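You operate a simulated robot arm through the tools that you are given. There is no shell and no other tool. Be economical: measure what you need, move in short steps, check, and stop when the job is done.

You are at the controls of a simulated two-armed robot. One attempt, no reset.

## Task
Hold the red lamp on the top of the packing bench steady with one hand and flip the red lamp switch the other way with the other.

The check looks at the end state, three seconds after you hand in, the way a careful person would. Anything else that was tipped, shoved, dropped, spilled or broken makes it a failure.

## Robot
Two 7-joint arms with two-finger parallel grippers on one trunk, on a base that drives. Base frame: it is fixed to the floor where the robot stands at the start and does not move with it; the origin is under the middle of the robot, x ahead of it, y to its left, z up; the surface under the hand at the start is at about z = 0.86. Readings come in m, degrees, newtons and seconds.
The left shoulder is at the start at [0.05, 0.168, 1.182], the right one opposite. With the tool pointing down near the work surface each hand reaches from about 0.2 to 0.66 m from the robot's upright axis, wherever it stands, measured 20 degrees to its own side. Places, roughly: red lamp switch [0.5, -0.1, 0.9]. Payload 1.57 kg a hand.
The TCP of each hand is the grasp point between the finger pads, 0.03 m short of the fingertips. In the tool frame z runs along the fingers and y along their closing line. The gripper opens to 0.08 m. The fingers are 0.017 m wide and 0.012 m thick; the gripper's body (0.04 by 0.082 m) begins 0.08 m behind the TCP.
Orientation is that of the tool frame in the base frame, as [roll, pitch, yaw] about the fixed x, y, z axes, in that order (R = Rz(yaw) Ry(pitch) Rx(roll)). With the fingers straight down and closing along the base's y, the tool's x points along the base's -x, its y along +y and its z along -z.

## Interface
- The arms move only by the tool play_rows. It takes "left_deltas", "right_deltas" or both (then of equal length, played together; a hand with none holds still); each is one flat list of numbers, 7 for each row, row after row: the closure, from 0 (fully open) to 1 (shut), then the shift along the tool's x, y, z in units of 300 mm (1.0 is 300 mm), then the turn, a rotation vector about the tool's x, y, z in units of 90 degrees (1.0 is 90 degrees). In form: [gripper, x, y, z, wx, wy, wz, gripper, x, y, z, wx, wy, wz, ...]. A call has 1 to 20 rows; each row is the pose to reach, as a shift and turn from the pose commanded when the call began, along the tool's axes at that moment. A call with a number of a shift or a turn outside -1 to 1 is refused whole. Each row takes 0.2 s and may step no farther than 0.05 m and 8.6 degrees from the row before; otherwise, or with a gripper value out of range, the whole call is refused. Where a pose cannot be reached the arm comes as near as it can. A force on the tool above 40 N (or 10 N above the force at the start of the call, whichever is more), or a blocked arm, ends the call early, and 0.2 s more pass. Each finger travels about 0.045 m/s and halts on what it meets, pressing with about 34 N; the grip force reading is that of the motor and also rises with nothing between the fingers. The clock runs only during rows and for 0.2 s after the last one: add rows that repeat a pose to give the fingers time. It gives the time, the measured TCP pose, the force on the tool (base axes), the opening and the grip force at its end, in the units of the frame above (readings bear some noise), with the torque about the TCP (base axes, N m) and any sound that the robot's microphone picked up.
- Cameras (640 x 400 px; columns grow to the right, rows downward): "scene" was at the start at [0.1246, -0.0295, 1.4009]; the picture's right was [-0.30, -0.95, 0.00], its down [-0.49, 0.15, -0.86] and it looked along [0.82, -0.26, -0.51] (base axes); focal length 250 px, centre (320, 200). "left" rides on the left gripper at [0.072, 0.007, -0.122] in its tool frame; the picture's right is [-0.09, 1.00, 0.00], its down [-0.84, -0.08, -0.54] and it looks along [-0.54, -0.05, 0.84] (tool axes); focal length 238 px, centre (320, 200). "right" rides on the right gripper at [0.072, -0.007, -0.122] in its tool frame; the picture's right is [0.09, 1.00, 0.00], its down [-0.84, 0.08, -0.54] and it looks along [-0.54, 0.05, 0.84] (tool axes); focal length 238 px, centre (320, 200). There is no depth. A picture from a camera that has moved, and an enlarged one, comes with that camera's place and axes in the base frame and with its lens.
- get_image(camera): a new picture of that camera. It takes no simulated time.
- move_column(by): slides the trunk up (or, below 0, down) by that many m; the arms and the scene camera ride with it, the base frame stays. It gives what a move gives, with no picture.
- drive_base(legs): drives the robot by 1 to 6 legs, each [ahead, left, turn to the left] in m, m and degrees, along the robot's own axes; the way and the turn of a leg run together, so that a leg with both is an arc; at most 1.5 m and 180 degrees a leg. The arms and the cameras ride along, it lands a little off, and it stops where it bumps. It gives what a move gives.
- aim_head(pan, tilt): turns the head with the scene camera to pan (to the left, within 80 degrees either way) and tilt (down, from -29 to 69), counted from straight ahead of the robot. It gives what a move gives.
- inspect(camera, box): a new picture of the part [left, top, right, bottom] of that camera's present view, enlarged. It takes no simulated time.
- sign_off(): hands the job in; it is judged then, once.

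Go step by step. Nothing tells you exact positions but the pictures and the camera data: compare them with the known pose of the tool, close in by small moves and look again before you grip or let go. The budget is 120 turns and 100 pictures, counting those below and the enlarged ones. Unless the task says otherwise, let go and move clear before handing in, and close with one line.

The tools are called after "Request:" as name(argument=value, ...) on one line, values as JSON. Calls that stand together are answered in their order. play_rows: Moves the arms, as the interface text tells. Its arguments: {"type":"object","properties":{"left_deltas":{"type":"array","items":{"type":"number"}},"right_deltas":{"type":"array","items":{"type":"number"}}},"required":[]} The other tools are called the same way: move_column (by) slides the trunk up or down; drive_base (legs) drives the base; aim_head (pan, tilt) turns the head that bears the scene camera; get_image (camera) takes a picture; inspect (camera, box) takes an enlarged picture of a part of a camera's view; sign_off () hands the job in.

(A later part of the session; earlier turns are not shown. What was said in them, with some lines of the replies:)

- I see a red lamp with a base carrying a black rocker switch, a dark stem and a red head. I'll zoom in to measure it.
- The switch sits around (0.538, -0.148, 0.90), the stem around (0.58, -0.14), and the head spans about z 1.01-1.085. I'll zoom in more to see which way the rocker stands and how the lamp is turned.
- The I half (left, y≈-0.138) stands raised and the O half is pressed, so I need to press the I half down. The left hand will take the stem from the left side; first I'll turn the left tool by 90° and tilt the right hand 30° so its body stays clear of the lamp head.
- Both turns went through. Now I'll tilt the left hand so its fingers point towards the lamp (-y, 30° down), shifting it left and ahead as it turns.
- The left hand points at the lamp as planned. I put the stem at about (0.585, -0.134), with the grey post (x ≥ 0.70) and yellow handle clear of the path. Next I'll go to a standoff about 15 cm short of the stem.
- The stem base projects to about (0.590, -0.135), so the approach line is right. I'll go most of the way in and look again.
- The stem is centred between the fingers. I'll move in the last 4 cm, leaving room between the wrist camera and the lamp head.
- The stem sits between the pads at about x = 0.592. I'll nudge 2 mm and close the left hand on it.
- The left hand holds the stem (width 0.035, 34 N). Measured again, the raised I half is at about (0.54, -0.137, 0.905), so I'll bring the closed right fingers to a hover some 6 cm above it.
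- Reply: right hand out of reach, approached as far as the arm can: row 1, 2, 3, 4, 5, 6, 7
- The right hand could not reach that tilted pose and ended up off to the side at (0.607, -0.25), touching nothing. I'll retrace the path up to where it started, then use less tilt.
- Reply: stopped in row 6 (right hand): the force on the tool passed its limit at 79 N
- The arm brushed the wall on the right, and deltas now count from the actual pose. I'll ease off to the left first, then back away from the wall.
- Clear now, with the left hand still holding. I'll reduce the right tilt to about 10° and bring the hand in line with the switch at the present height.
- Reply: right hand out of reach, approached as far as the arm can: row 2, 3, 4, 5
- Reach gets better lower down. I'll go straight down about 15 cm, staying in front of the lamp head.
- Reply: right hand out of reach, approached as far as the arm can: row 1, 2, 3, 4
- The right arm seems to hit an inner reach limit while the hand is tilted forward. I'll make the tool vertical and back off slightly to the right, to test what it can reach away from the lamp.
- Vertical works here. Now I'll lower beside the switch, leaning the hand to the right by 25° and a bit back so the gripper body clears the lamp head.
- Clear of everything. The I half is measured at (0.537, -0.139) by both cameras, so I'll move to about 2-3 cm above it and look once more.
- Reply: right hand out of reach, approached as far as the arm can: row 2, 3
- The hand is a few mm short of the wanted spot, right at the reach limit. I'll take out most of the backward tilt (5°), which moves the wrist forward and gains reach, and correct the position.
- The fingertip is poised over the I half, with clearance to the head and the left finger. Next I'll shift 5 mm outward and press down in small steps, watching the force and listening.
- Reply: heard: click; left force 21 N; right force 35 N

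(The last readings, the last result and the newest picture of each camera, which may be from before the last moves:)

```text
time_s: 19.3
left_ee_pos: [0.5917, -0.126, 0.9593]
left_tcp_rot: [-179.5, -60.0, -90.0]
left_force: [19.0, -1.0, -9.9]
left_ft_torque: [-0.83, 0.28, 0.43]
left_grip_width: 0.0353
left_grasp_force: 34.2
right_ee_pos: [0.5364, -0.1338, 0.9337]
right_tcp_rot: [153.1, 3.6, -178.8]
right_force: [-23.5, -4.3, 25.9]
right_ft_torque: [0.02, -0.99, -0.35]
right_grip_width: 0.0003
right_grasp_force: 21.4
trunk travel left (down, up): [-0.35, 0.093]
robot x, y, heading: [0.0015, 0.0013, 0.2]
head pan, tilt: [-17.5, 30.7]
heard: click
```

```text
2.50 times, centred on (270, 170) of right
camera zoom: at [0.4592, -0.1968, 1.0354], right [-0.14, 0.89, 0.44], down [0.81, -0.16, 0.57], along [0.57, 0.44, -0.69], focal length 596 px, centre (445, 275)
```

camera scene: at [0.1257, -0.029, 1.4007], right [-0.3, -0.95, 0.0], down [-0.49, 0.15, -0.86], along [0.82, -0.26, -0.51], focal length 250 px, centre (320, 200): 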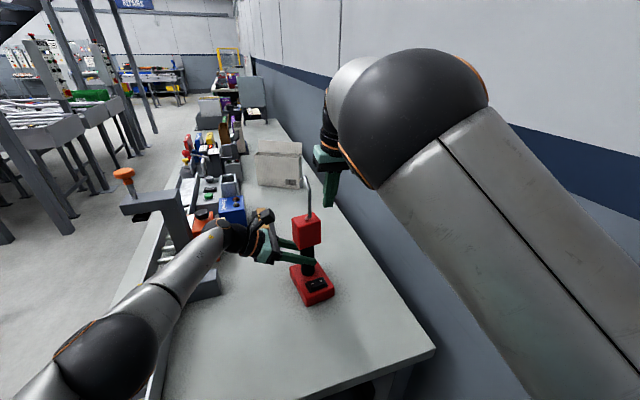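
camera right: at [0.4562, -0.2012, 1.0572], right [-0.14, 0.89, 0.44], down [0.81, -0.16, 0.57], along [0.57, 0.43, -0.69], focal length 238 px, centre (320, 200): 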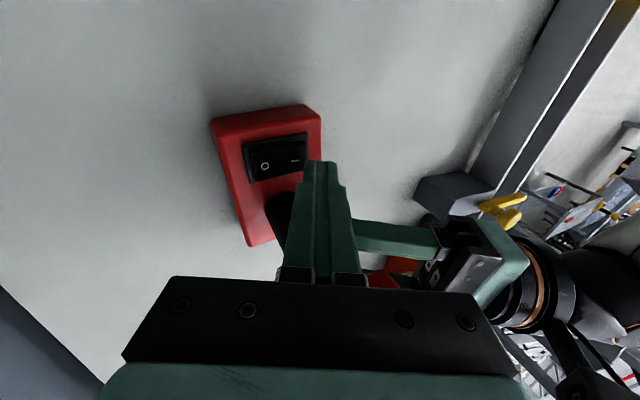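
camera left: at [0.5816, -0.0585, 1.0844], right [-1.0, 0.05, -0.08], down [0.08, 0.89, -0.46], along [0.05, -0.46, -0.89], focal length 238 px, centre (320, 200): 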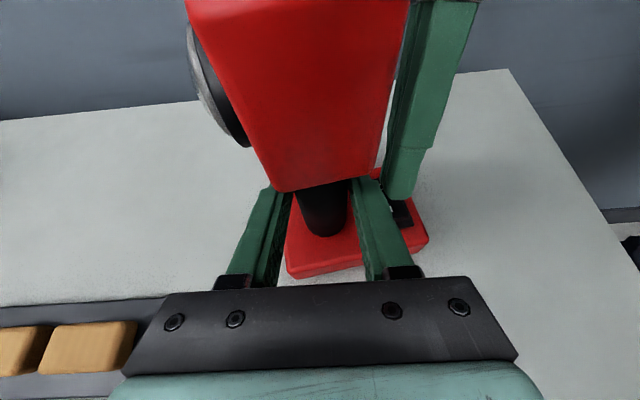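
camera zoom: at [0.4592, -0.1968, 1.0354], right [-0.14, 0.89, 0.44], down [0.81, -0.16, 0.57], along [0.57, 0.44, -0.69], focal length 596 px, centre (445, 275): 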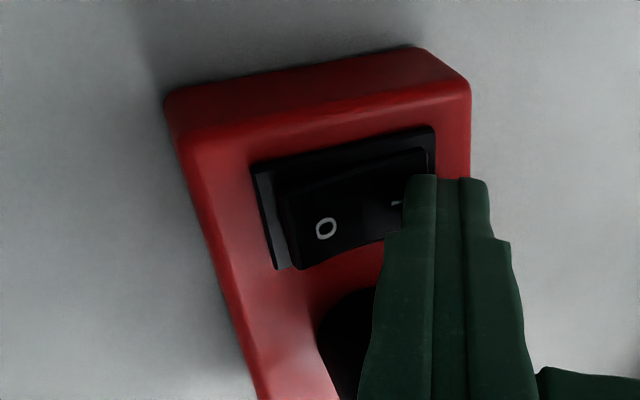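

A click was heard and the O half now stands raised, so the switch has flipped. I'll lift the right hand straight off and check.

Request:
play_rows(right_deltas=[1, 0.0, 0.015, -0.03, 0, 0, 0, 1, -0.002, 0.03, -0.06, 0, 0, 0, 1, -0.006, 0.045, -0.089, 0, 0, 0])

Request:
inspect(camera="scene", box=[270, 200, 370, 320])

Request:
inspect(camera="right", box=[190, 90, 350, 250])

```text
time_s: 20.1
left_ee_pos: [0.5921, -0.1283, 0.9614]
left_tcp_rot: [-180.0, -60.3, -90.0]
left_force: [14.1, 1.7, 4.3]
left_ft_torque: [-0.27, 1.24, 0.36]
left_grip_width: 0.0353
left_grasp_force: 33.9
right_ee_pos: [0.5357, -0.1347, 0.9607]
right_tcp_rot: [153.3, 3.3, -178.8]
right_force: [-14.9, -1.3, -8.5]
right_ft_torque: [0.29, -0.88, -0.35]
right_grip_width: 0.0001
right_grasp_force: 21.3
trunk travel left (down, up): [-0.35, 0.093]
robot x, y, heading: [0.0006, -0.0029, -0.0]
head pan, tilt: [-17.5, 30.7]
```

```text
3.33 times, centred on (320, 260) of scene
camera zoom: at [0.1248, -0.029, 1.4008], right [-0.3, -0.95, 0.0], down [-0.49, 0.15, -0.86], along [0.82, -0.26, -0.51], focal length 834 px, centre (320, 0)
```

zoom: 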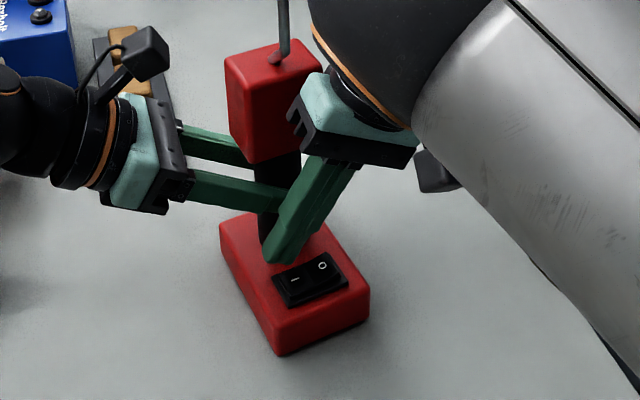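

```text
2.50 times, centred on (270, 170) of right
camera zoom: at [0.4595, -0.196, 1.0622], right [-0.14, 0.89, 0.44], down [0.81, -0.16, 0.57], along [0.57, 0.43, -0.7], focal length 596 px, centre (445, 275)
```

zoom: 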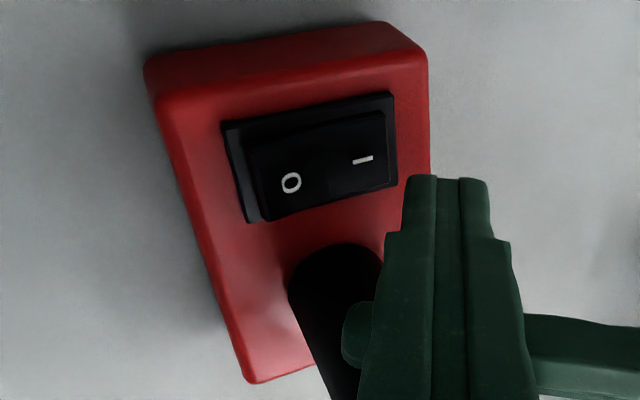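

The switch now reads I pressed and O raised. The right finger is leaning on something towards +x, so I'll move it back and to the right first, then away.

Request:
play_rows(right_deltas=[1, 0.02, -0.02, -0.01, 0, 0, 0, 1, 0.029, -0.088, -0.047, 0, 0, 0, 1, 0.029, -0.14, -0.13, 0, 0, 0, 1, 0.029, -0.18, -0.25, 0, 0, 0])

Request:
get_image(camera="scene")

Request:
get_image(camera="right")

Request:
get_image(camera="left")

```text
time_s: 21.1
left_ee_pos: [0.5888, -0.1283, 0.9595]
left_tcp_rot: [-180.0, -60.2, -90.1]
left_force: [-3.3, -0.7, -0.6]
left_ft_torque: [0.13, 0.17, 0.11]
left_grip_width: 0.0352
left_grasp_force: 34.0
right_ee_pos: [0.5259, -0.2172, 1.0034]
right_tcp_rot: [153.1, 3.5, -178.9]
right_force: [1.0, 0.0, 0.4]
right_ft_torque: [0.01, -0.02, 0.01]
right_grip_width: 0.0
right_grasp_force: 21.3
trunk travel left (down, up): [-0.35, 0.093]
robot x, y, heading: [0.0044, -0.0023, 0.3]
head pan, tilt: [-17.5, 30.7]
```

```text
60 pictures are left
camera scene: at [0.1242, -0.0292, 1.4008], right [-0.3, -0.95, 0.0], down [-0.49, 0.15, -0.86], along [0.82, -0.26, -0.51], focal length 250 px, centre (320, 200)
```

scene: 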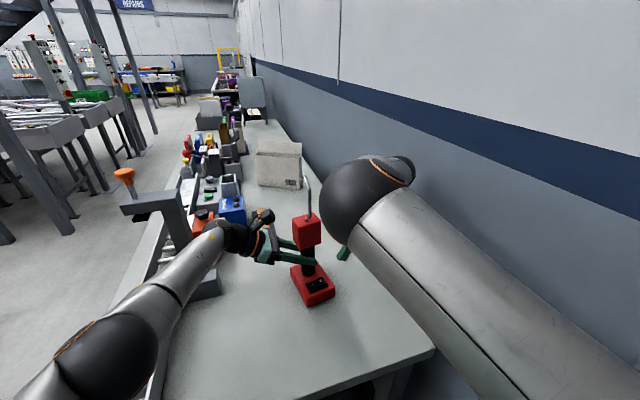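

```text
59 pictures are left
camera right: at [0.4501, -0.2782, 1.1055], right [-0.14, 0.89, 0.44], down [0.81, -0.16, 0.57], along [0.57, 0.44, -0.69], focal length 238 px, centre (320, 200)
```

right: 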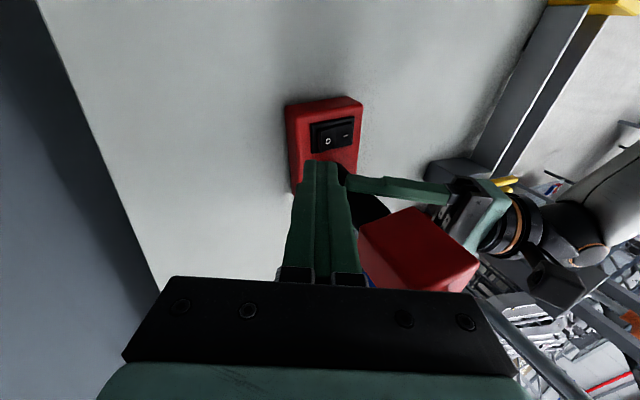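

```text
58 pictures are left
camera left: at [0.5807, -0.0592, 1.0842], right [-1.0, 0.05, -0.08], down [0.08, 0.89, -0.46], along [0.05, -0.46, -0.89], focal length 238 px, centre (320, 200)
```

left: 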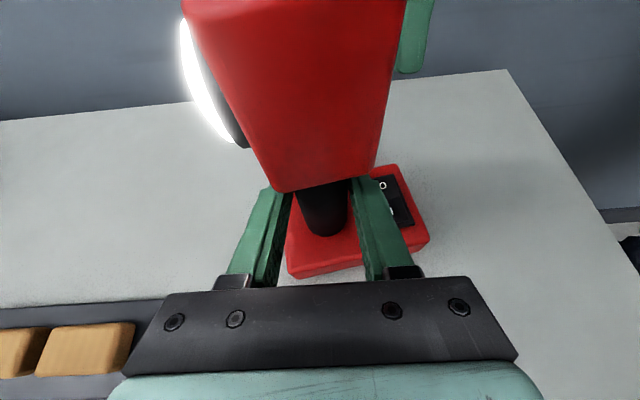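

The lamp is lit and the right hand is free. Now I'll open the left hand in place and then back out the way it came.

Request:
play_rows(left_deltas=[0.6, 0, 0, 0, 0, 0, 0, 0.3, 0, 0, 0, 0, 0, 0, 0, 0, 0, 0, 0, 0, 0, 0, 0, 0, 0, 0, 0, 0, 0, 0, 0, 0, 0, 0, 0, 0, 0, 0, 0, 0, 0, 0], right_deltas=[1, 0, 0, 0, 0, 0, 0, 1, 0, 0, 0, 0, 0, 0, 1, 0, 0, -0.05, 0, 0, 0, 1, 0, 0, -0.1, 0, 0, 0, 1, 0, 0, -0.15, 0, 0, 0, 1, 0, 0, -0.15, 0, 0, 0])

Request:
get_image(camera="left")

```text
time_s: 22.5
left_ee_pos: [0.5897, -0.1277, 0.9593]
left_tcp_rot: [-179.7, -60.1, -90.2]
left_force: [0.5, 0.0, -0.5]
left_ft_torque: [0.0, -0.01, -0.03]
left_grip_width: 0.0801
left_grasp_force: 0.0
right_ee_pos: [0.525, -0.2377, 1.0433]
right_tcp_rot: [153.2, 3.5, -178.8]
right_force: [0.2, 0.8, -0.4]
right_ft_torque: [0.0, 0.0, 0.01]
right_grip_width: 0.0002
right_grasp_force: 21.3
trunk travel left (down, up): [-0.35, 0.093]
robot x, y, heading: [-0.0006, -0.0013, -0.1]
head pan, tilt: [-17.5, 30.7]
```

```text
57 pictures are left
camera left: at [0.5814, -0.0584, 1.0846], right [-1.0, 0.05, -0.08], down [0.08, 0.89, -0.46], along [0.05, -0.46, -0.89], focal length 238 px, centre (320, 200)
```

left: 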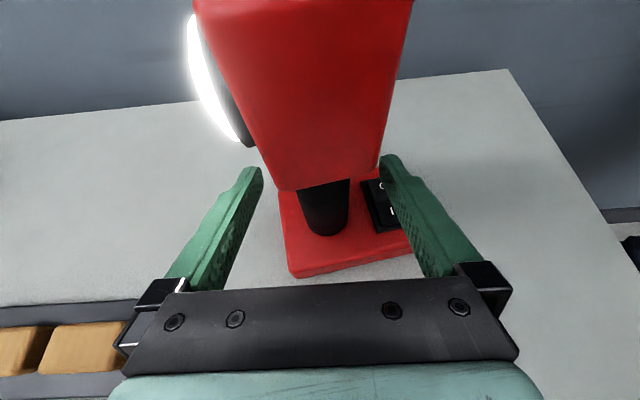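

The lamp stands free between the open fingers. I'll back the left hand straight out along its own axis.

Request:
play_rows(left_deltas=[0, 0, 0, -0.12, 0, 0, 0, 0, 0, 0, -0.24, 0, 0, 0, 0, 0, 0, -0.36, 0, 0, 0, 0, 0, 0, -0.48, 0, 0, 0, 0, 0, 0, -0.6, 0, 0, 0])

Request:
get_image(camera="scene")

Request:
inspect(camera="scene", box=[270, 180, 360, 320])

Request:
get_image(camera="left")

```text
time_s: 23.7
left_ee_pos: [0.5893, 0.0285, 1.0497]
left_tcp_rot: [-179.9, -60.2, -90.2]
left_force: [-0.2, -0.1, -0.2]
left_ft_torque: [-0.01, -0.02, -0.02]
left_grip_width: 0.0803
left_grasp_force: 0.1
right_ee_pos: [0.5233, -0.2379, 1.0437]
right_tcp_rot: [153.3, 3.5, -178.8]
right_force: [0.1, -0.5, -0.4]
right_ft_torque: [-0.02, 0.01, 0.01]
right_grip_width: 0.0002
right_grasp_force: 21.0
trunk travel left (down, up): [-0.35, 0.093]
robot x, y, heading: [0.0009, 0.0018, 0.2]
head pan, tilt: [-17.5, 30.7]
```

```text
56 pictures are left
camera scene: at [0.1243, -0.0285, 1.4009], right [-0.3, -0.95, 0.0], down [-0.49, 0.15, -0.86], along [0.82, -0.26, -0.51], focal length 250 px, centre (320, 200)
```

scene: 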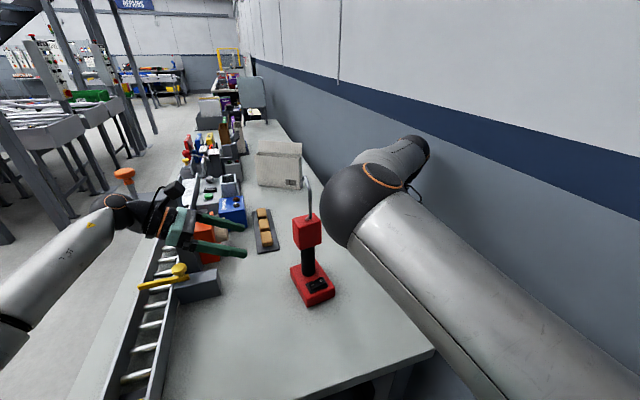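

```text
2.86 times, centred on (315, 250) of scene
camera zoom: at [0.1243, -0.0285, 1.4009], right [-0.3, -0.95, 0.0], down [-0.49, 0.15, -0.86], along [0.82, -0.26, -0.51], focal length 715 px, centre (334, 57)
```

zoom: 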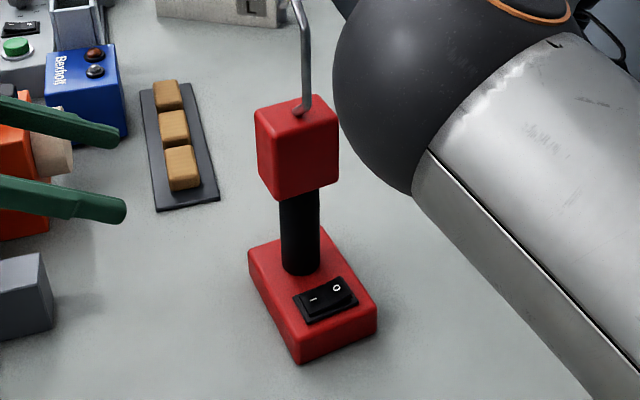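

```text
54 pictures are left
camera left: at [0.5814, 0.0982, 1.1744], right [-1.0, 0.05, -0.08], down [0.08, 0.89, -0.46], along [0.05, -0.46, -0.89], focal length 238 px, centre (320, 200)
```

left: 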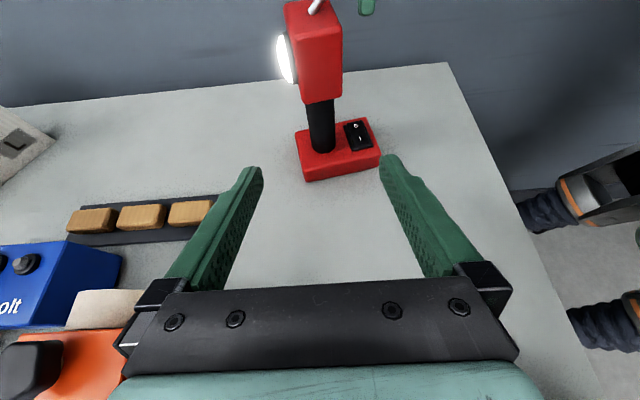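

The lamp stands upright where it was, lit, with the I side pressed, and the things around it look undisturbed. Both hands are clear, so I'm handing in.

Request:
sign_off()

```text
The job is handed in.
```

I held the lamp's stem with the left hand and flipped the switch to I with the right; the lamp is lit and upright, and both hands are clear. On the way in the right arm hit the wall hard enough to trip the force stop (79 N). Its finger also pressed against the lamp or the left hand with up to about 24 N during the flip. Afterwards the pictures showed nothing tipped or moved.
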